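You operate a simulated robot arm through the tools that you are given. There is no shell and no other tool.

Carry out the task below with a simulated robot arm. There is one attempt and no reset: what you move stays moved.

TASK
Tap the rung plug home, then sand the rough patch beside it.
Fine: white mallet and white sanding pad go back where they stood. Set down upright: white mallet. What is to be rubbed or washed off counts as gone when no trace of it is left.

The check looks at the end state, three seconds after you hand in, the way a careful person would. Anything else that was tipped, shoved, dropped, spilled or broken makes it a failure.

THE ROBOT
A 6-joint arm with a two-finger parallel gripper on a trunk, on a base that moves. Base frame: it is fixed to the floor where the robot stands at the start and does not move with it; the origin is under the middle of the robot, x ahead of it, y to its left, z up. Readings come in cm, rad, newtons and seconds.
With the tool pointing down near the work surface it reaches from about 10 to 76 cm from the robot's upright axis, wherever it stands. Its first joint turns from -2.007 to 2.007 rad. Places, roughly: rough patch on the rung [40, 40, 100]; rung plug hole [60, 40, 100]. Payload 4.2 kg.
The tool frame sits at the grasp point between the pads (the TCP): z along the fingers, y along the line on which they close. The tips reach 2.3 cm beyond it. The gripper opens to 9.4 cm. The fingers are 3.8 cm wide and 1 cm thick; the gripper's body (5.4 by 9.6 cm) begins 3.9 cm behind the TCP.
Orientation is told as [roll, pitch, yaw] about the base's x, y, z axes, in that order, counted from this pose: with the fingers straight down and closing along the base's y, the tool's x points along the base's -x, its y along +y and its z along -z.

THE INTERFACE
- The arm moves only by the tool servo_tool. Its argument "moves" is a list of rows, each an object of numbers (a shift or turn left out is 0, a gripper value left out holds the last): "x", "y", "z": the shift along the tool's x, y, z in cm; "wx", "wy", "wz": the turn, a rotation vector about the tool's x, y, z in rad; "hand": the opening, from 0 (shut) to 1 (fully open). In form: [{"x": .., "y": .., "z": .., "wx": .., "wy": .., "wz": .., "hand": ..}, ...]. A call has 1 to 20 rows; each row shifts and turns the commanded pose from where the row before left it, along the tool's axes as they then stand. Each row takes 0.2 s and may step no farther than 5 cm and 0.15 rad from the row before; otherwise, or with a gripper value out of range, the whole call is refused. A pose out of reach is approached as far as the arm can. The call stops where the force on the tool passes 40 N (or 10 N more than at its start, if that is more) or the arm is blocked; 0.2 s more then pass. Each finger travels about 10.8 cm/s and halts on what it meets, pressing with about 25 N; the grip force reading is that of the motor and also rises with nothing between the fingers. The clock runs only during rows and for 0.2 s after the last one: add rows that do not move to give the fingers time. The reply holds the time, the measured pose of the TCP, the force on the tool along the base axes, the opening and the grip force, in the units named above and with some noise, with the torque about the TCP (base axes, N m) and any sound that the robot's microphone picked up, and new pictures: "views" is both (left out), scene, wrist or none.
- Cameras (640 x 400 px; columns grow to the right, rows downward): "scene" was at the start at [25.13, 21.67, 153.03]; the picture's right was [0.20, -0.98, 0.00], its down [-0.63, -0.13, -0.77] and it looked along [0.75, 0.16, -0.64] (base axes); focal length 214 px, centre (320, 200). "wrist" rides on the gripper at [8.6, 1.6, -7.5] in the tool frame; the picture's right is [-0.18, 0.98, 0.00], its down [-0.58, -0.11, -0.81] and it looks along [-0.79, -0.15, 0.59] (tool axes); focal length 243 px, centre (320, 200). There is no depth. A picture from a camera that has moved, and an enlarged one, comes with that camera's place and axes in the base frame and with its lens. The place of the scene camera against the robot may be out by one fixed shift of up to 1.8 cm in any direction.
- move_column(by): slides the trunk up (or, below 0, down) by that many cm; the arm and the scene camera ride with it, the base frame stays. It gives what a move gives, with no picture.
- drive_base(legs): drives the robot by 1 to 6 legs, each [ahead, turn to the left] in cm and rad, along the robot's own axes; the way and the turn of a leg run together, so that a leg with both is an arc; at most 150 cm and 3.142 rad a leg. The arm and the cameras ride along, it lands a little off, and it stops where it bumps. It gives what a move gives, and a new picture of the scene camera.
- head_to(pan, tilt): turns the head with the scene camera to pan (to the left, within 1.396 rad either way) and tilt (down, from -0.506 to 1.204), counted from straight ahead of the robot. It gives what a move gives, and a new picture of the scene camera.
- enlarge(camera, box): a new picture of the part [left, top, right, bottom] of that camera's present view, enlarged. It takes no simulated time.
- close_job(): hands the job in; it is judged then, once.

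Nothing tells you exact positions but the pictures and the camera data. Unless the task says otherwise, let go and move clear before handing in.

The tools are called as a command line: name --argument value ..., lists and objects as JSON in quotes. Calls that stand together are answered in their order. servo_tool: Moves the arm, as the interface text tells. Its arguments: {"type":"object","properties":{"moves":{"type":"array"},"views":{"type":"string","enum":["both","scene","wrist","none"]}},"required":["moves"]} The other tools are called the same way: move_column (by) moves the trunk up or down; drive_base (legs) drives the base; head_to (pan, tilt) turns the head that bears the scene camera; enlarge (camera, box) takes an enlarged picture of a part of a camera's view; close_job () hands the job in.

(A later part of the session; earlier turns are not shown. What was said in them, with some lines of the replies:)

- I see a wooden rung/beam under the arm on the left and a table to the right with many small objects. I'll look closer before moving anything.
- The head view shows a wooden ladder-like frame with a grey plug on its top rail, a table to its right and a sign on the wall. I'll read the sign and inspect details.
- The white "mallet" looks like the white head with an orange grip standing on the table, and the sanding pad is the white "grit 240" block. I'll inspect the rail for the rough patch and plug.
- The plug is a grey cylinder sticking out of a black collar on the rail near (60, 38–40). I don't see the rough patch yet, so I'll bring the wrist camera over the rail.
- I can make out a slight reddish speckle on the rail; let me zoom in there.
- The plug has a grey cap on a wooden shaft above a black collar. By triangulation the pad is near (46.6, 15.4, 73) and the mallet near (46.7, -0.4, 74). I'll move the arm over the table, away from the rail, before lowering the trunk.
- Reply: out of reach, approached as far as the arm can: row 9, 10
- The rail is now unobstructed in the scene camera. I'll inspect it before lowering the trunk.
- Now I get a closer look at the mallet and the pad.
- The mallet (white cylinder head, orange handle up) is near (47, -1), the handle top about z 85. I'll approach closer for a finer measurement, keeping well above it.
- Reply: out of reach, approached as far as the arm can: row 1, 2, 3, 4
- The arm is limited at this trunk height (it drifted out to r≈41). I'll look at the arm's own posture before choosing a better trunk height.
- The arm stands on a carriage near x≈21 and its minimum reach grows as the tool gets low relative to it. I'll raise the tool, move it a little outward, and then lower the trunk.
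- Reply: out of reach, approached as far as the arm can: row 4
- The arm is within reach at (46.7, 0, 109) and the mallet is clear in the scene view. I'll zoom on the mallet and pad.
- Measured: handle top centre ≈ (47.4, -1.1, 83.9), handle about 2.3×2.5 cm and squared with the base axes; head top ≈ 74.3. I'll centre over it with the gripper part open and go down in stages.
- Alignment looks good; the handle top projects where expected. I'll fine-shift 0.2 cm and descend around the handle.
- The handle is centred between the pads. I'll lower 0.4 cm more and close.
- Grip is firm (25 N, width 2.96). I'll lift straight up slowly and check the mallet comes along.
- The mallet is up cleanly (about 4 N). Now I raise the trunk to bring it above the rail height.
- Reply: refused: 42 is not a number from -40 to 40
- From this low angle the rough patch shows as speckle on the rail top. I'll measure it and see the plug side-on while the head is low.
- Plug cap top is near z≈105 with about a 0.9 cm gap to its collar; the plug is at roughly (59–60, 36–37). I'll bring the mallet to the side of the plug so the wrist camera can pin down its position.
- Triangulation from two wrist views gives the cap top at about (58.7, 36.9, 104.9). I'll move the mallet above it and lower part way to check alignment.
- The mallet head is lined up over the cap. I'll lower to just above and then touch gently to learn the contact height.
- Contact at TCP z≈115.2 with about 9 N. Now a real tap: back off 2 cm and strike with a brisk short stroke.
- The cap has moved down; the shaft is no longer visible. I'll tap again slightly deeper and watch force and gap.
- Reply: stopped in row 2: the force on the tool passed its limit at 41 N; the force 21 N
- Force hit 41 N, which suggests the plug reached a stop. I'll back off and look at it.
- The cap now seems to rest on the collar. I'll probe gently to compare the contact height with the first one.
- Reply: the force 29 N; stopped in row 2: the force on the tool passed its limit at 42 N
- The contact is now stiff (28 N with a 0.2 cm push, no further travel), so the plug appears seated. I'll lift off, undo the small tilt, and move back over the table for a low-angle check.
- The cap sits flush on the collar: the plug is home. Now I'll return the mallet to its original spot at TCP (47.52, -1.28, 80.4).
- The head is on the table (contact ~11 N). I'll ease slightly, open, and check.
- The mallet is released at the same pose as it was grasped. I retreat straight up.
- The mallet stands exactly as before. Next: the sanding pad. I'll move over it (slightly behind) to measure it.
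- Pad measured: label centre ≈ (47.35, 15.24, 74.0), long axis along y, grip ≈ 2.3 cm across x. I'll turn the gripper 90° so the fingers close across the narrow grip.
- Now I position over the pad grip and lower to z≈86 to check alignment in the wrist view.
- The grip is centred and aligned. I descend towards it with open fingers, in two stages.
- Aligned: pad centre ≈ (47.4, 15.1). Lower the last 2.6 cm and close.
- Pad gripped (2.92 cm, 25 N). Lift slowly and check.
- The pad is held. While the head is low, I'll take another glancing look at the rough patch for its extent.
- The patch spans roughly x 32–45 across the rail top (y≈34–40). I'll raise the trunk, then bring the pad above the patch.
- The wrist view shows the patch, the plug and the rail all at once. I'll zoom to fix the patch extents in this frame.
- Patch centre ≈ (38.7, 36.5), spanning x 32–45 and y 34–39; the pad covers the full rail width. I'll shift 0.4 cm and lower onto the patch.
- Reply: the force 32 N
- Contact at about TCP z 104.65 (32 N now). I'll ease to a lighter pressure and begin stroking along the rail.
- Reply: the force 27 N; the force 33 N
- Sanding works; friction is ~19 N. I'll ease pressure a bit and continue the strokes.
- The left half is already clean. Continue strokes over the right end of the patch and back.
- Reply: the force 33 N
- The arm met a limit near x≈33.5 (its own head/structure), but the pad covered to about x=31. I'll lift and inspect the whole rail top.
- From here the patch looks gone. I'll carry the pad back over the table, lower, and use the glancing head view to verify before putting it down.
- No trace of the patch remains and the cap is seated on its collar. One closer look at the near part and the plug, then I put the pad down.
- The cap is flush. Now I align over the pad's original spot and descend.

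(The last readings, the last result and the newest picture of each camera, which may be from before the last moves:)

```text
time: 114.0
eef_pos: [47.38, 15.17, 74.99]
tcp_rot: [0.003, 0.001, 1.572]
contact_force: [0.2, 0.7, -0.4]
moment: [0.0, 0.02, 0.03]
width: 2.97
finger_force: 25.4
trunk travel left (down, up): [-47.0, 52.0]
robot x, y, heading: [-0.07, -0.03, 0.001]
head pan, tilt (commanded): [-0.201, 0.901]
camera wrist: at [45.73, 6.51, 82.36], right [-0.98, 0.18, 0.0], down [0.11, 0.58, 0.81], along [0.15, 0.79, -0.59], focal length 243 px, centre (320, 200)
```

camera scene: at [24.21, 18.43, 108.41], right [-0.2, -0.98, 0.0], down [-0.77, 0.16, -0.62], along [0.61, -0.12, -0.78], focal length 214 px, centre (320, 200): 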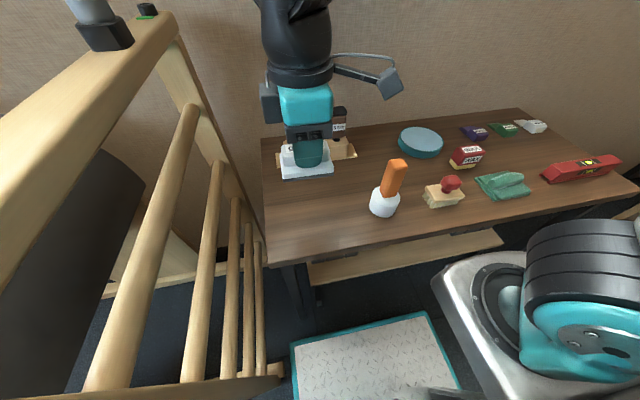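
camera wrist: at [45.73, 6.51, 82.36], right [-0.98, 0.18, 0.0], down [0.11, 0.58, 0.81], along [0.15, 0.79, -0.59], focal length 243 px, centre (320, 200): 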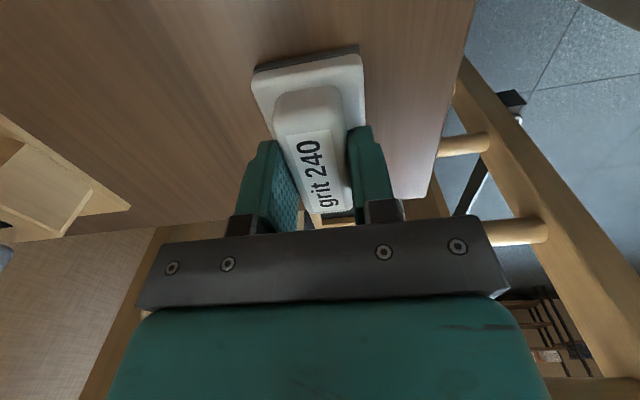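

servo_tool --moves '[{"z": 0.15}, {"z": 0.1}, {}]' --views "none"

servo_tool --moves '[{"z": 0.1}, {}]' --views "none"

```text
time: 114.8
eef_pos: [47.22, 15.19, 74.73]
tcp_rot: [0.001, 0.003, 1.571]
contact_force: [0.7, -0.1, -0.3]
moment: [0.02, 0.01, 0.02]
width: 2.95
finger_force: 25.4
trunk travel left (down, up): [-47.0, 52.0]
robot x, y, heading: [-0.16, -0.13, 0.004]
head pan, tilt (commanded): [-0.201, 0.901]
```

```text
time: 115.4
eef_pos: [47.36, 15.1, 74.76]
tcp_rot: [0.001, 0.001, 1.571]
contact_force: [0.6, 0.2, -1.5]
moment: [0.0, -0.01, 0.01]
width: 2.95
finger_force: 25.2
trunk travel left (down, up): [-47.0, 52.0]
robot x, y, heading: [-0.24, 0.39, 0.002]
head pan, tilt (commanded): [-0.201, 0.901]
```

servo_tool --moves '[{"z": 0.08}, {}]' --views "wrist"

```text
time: 116.0
eef_pos: [47.39, 15.13, 74.71]
tcp_rot: [0.001, 0.004, 1.572]
contact_force: [-0.5, -0.2, -1.2]
moment: [0.02, -0.01, -0.04]
width: 2.95
finger_force: 25.1
trunk travel left (down, up): [-47.0, 52.0]
robot x, y, heading: [0.09, -0.02, -0.001]
head pan, tilt (commanded): [-0.201, 0.901]
camera wrist: at [45.74, 6.47, 82.01], right [-0.98, 0.18, 0.0], down [0.11, 0.58, 0.81], along [0.15, 0.79, -0.59], focal length 243 px, centre (320, 200)
```

wrist: 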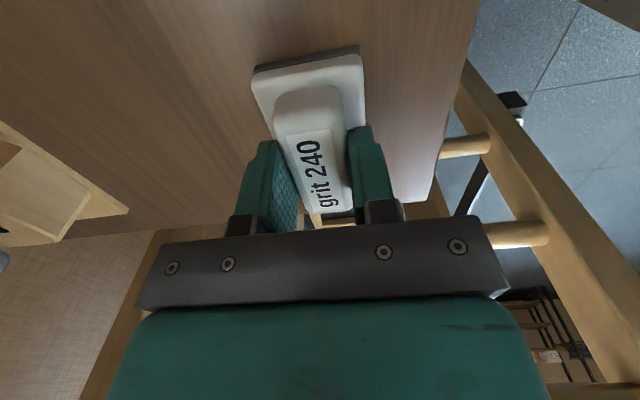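

servo_tool --moves '[{"z": 0.08, "x": -0.03}, {}]' --views "none"

servo_tool --moves '[{"z": 0.06}, {}]' --views "none"

```text
time: 116.6
eef_pos: [47.4, 15.07, 74.51]
tcp_rot: [0.002, 0.002, 1.572]
contact_force: [-0.2, -1.0, 2.6]
moment: [-0.17, -0.02, -0.01]
width: 2.95
finger_force: 25.0
trunk travel left (down, up): [-47.0, 52.0]
robot x, y, heading: [-0.09, 0.09, 0.005]
head pan, tilt (commanded): [-0.201, 0.901]
```

```text
time: 117.2
eef_pos: [47.34, 15.16, 74.56]
tcp_rot: [0.0, 0.001, 1.57]
contact_force: [-0.8, -2.2, 16.1]
moment: [-0.41, 0.01, -0.06]
width: 2.95
finger_force: 24.5
trunk travel left (down, up): [-47.0, 52.0]
robot x, y, heading: [0.03, -0.18, -0.001]
head pan, tilt (commanded): [-0.201, 0.901]
```

Contact with the table. I ease slightly, open the fingers fully, and check.

servo_tool --moves '[{"z": -0.08}, {"hand": 0.5}, {"hand": 0.8}, {"hand": 1.0}, {}, {}, {}]' --views "both"

```text
time: 118.8
eef_pos: [47.34, 15.09, 74.47]
tcp_rot: [0.003, 0.002, 1.571]
contact_force: [-0.3, 0.7, -0.2]
moment: [0.03, 0.03, 0.01]
width: 9.39
finger_force: 0.0
trunk travel left (down, up): [-47.0, 52.0]
robot x, y, heading: [-0.28, -0.09, -0.001]
head pan, tilt (commanded): [-0.201, 0.901]
camera scene: at [24.21, 18.42, 108.41], right [-0.2, -0.98, 0.0], down [-0.77, 0.16, -0.62], along [0.61, -0.12, -0.78], focal length 214 px, centre (320, 200)
camera wrist: at [45.72, 6.49, 81.91], right [-0.98, 0.18, 0.0], down [0.11, 0.58, 0.81], along [0.15, 0.79, -0.59], focal length 243 px, centre (320, 200)
```

scene: 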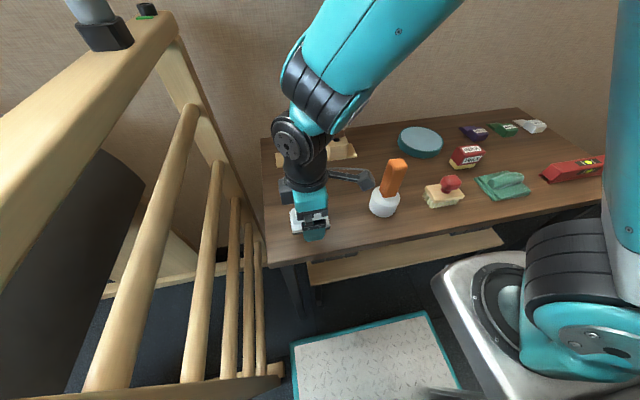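
wrist: 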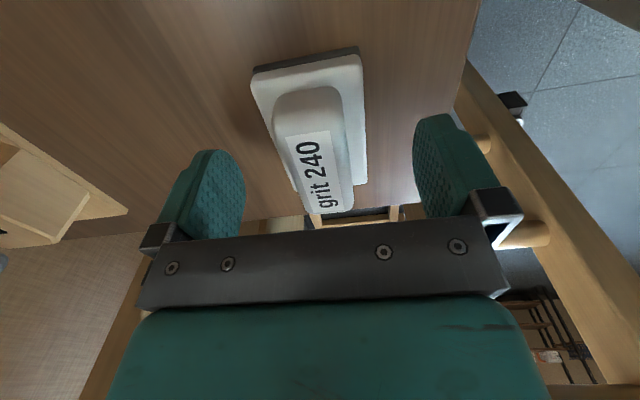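

The pad is released in its original place. I withdraw straight up and compare with the starting picture.

servo_tool --moves '[{"z": -1}, {"z": -2}, {"z": -3}, {"z": -3}, {"z": -3}, {"z": -4}, {"z": -4}, {}, {}]' --views "both"

enlarge --camera "scene" --box '[260, 150, 370, 240]'

enlarge --camera "scene" --box '[350, 150, 430, 220]'

```text
time: 120.8
eef_pos: [47.49, 15.17, 94.36]
tcp_rot: [0.001, 0.001, 1.572]
contact_force: [0.1, 0.1, -1.0]
moment: [0.0, -0.01, -0.03]
width: 9.42
finger_force: 0.1
trunk travel left (down, up): [-47.0, 52.0]
robot x, y, heading: [-0.2, 0.15, 0.004]
head pan, tilt (commanded): [-0.201, 0.901]
camera scene: at [24.21, 18.42, 108.41], right [-0.2, -0.98, 0.0], down [-0.77, 0.16, -0.62], along [0.61, -0.12, -0.78], focal length 214 px, centre (320, 200)
camera wrist: at [45.84, 6.55, 101.76], right [-0.98, 0.18, 0.0], down [0.11, 0.58, 0.81], along [0.15, 0.79, -0.59], focal length 243 px, centre (320, 200)
```

scene: 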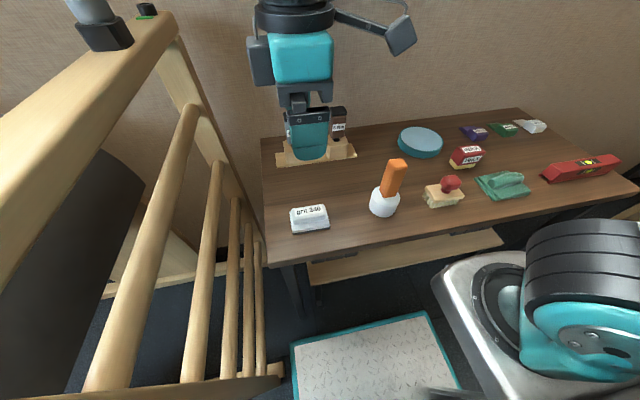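
wrist: 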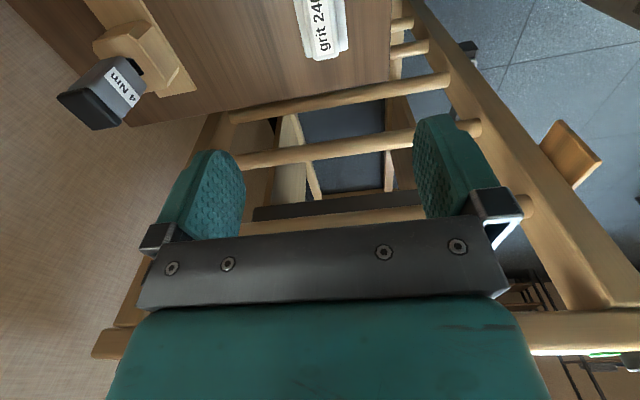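

```text
4.44 times, centred on (315, 195) of scene
camera zoom: at [24.21, 18.42, 108.41], right [-0.2, -0.98, 0.0], down [-0.77, 0.16, -0.62], along [0.61, -0.12, -0.78], focal length 953 px, centre (342, 222)
```

zoom: 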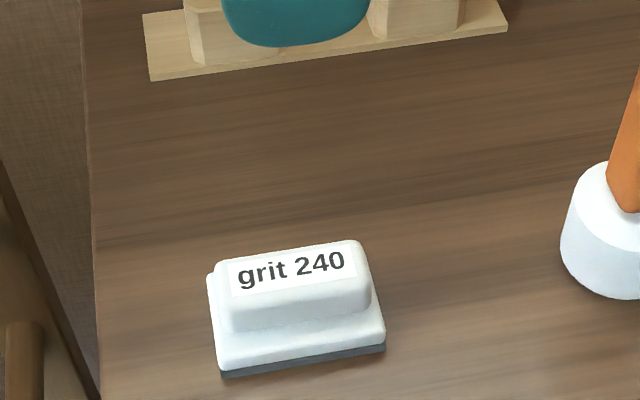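

```text
5.71 times, centred on (390, 185) of scene
camera zoom: at [24.21, 18.42, 108.41], right [-0.2, -0.98, 0.0], down [-0.77, 0.16, -0.62], along [0.61, -0.12, -0.78], focal length 1226 px, centre (-80, 286)
```

zoom: 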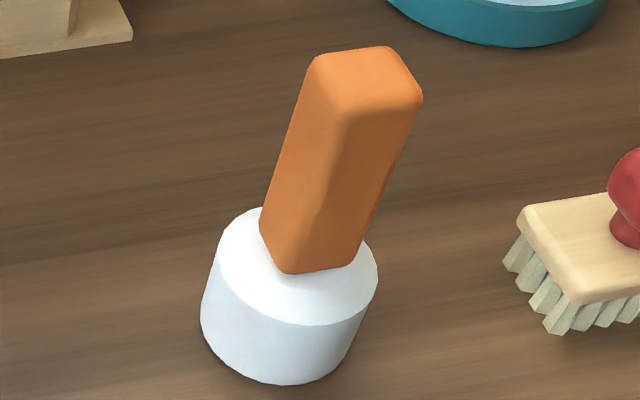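

Both tools are back exactly as in the starting pictures. One last low-angle check of the plug seating (arm stays well above the table).

move_column --by -7

head_to --pan 0.4 --tilt 0.6

enlarge --camera "scene" --box '[280, 60, 380, 140]'

enlarge --camera "scene" --box '[120, 60, 340, 220]'

```text
time: 121.8
eef_pos: [47.52, 15.11, 87.28]
tcp_rot: [0.002, 0.0, 1.572]
contact_force: [0.8, 0.1, -0.5]
moment: [0.01, -0.01, -0.03]
width: 9.38
finger_force: 0.0
trunk travel left (down, up): [-40.0, 59.0]
robot x, y, heading: [-0.25, 0.13, 0.0]
head pan, tilt (commanded): [-0.201, 0.901]
```

```text
time: 122.8
eef_pos: [47.59, 15.05, 87.32]
tcp_rot: [0.002, 0.003, 1.571]
contact_force: [0.6, 0.5, 0.1]
moment: [-0.01, -0.01, -0.01]
width: 9.41
finger_force: 0.1
trunk travel left (down, up): [-40.0, 59.0]
robot x, y, heading: [0.32, -0.0, 0.001]
head pan, tilt (commanded): [0.4, 0.6]
camera scene: at [24.96, 23.36, 103.89], right [0.39, -0.92, 0.0], down [-0.52, -0.22, -0.82], along [0.76, 0.32, -0.57], focal length 214 px, centre (320, 200)
```

scene: 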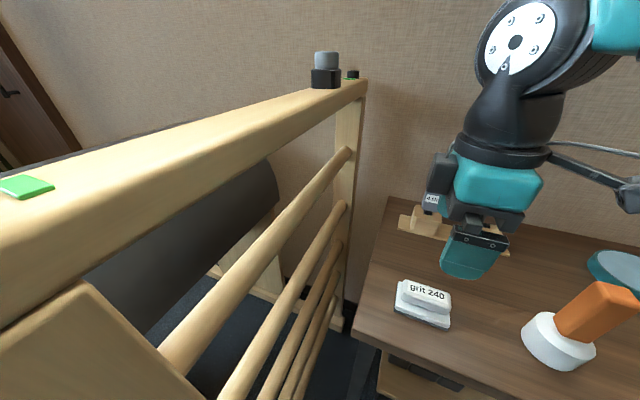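

```text
5.00 times, centred on (330, 100) of scene
camera zoom: at [24.96, 23.36, 103.89], right [0.39, -0.92, 0.0], down [-0.52, -0.22, -0.82], along [0.76, 0.32, -0.57], focal length 1072 px, centre (270, 700)
```

zoom: 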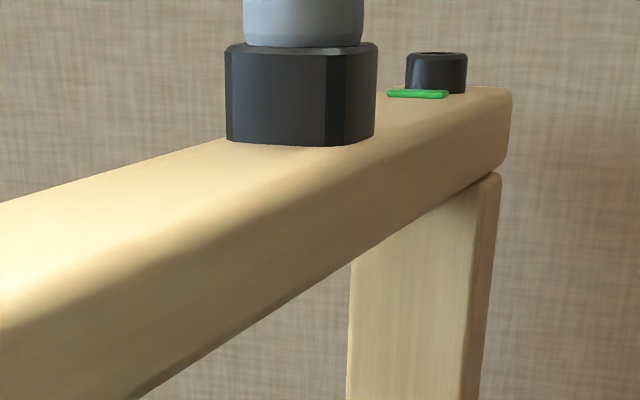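

```text
2.50 times, centred on (230, 140) of scene
camera zoom: at [24.96, 23.36, 103.89], right [0.39, -0.92, 0.0], down [-0.52, -0.22, -0.82], along [0.76, 0.32, -0.57], focal length 536 px, centre (545, 350)
```

zoom: 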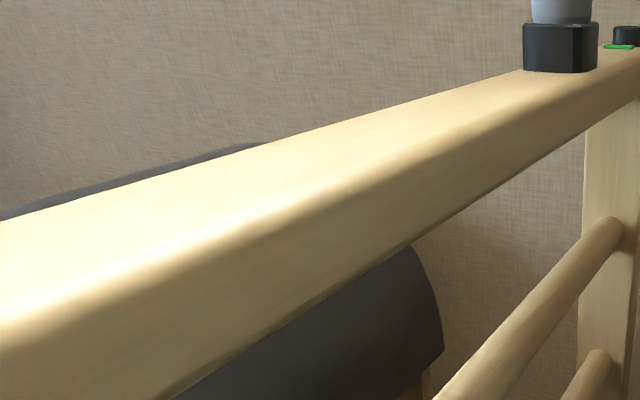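

The cap sits on the collar with no gap, and the rail top is clean. I'll raise the trunk for clearance and hand in.

move_column --by 25

head_to --pan 0.0 --tilt 0.85

```text
time: 125.4
eef_pos: [47.5, 15.14, 112.33]
tcp_rot: [0.001, 0.002, 1.571]
contact_force: [0.2, 0.3, -0.8]
moment: [0.02, 0.0, 0.0]
width: 9.4
finger_force: 0.1
trunk travel left (down, up): [-65.0, 34.0]
robot x, y, heading: [0.15, 0.11, 0.004]
head pan, tilt (commanded): [0.4, 0.6]
```

```text
time: 126.3
eef_pos: [47.45, 15.21, 112.41]
tcp_rot: [0.002, 0.0, 1.571]
contact_force: [0.0, -0.3, 0.8]
moment: [0.0, -0.01, 0.02]
width: 9.4
finger_force: 0.2
trunk travel left (down, up): [-65.0, 34.0]
robot x, y, heading: [0.14, -0.01, -0.002]
head pan, tilt (commanded): [0.0, 0.85]
camera scene: at [24.63, 19.93, 126.81], right [0.0, -1.0, 0.0], down [-0.75, 0.0, -0.66], along [0.66, 0.0, -0.75], focal length 214 px, centre (320, 200)
```

scene: 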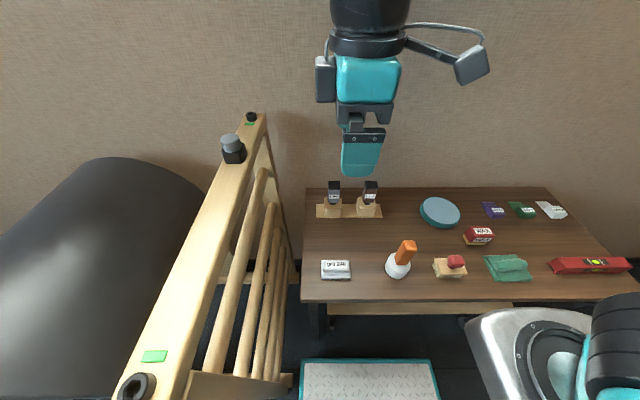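

Everything is in place: the plug is seated, the rail is clean, the mallet is upright and the pad is back at its spot, and the arm is clear. I'm handing in.

close_job

```text
The job is handed in.
```

I tapped the rung plug home and sanded the rough patch off. The job is handed in, but I haven't seen the checker's verdict.

- **Plug:** the grey cap now sits on its black collar with no visible gap. It didn't move any further when I pressed it with about 40 N.
- **Rough patch:** I found no trace of it from the wrist camera or from the low-angle head view, which had shown it clearly before. While sanding, the arm met a limit near x = 33.5 cm, but the pad still reached past the end of the patch.
- **Mallet and pad:** both are back where they stood, and close-ups match the ones taken before I moved them. The mallet is upright.
- **Everything else:** in the last wide view, nothing else on the table or the frame looked moved. The gripper is open and clear of everything.
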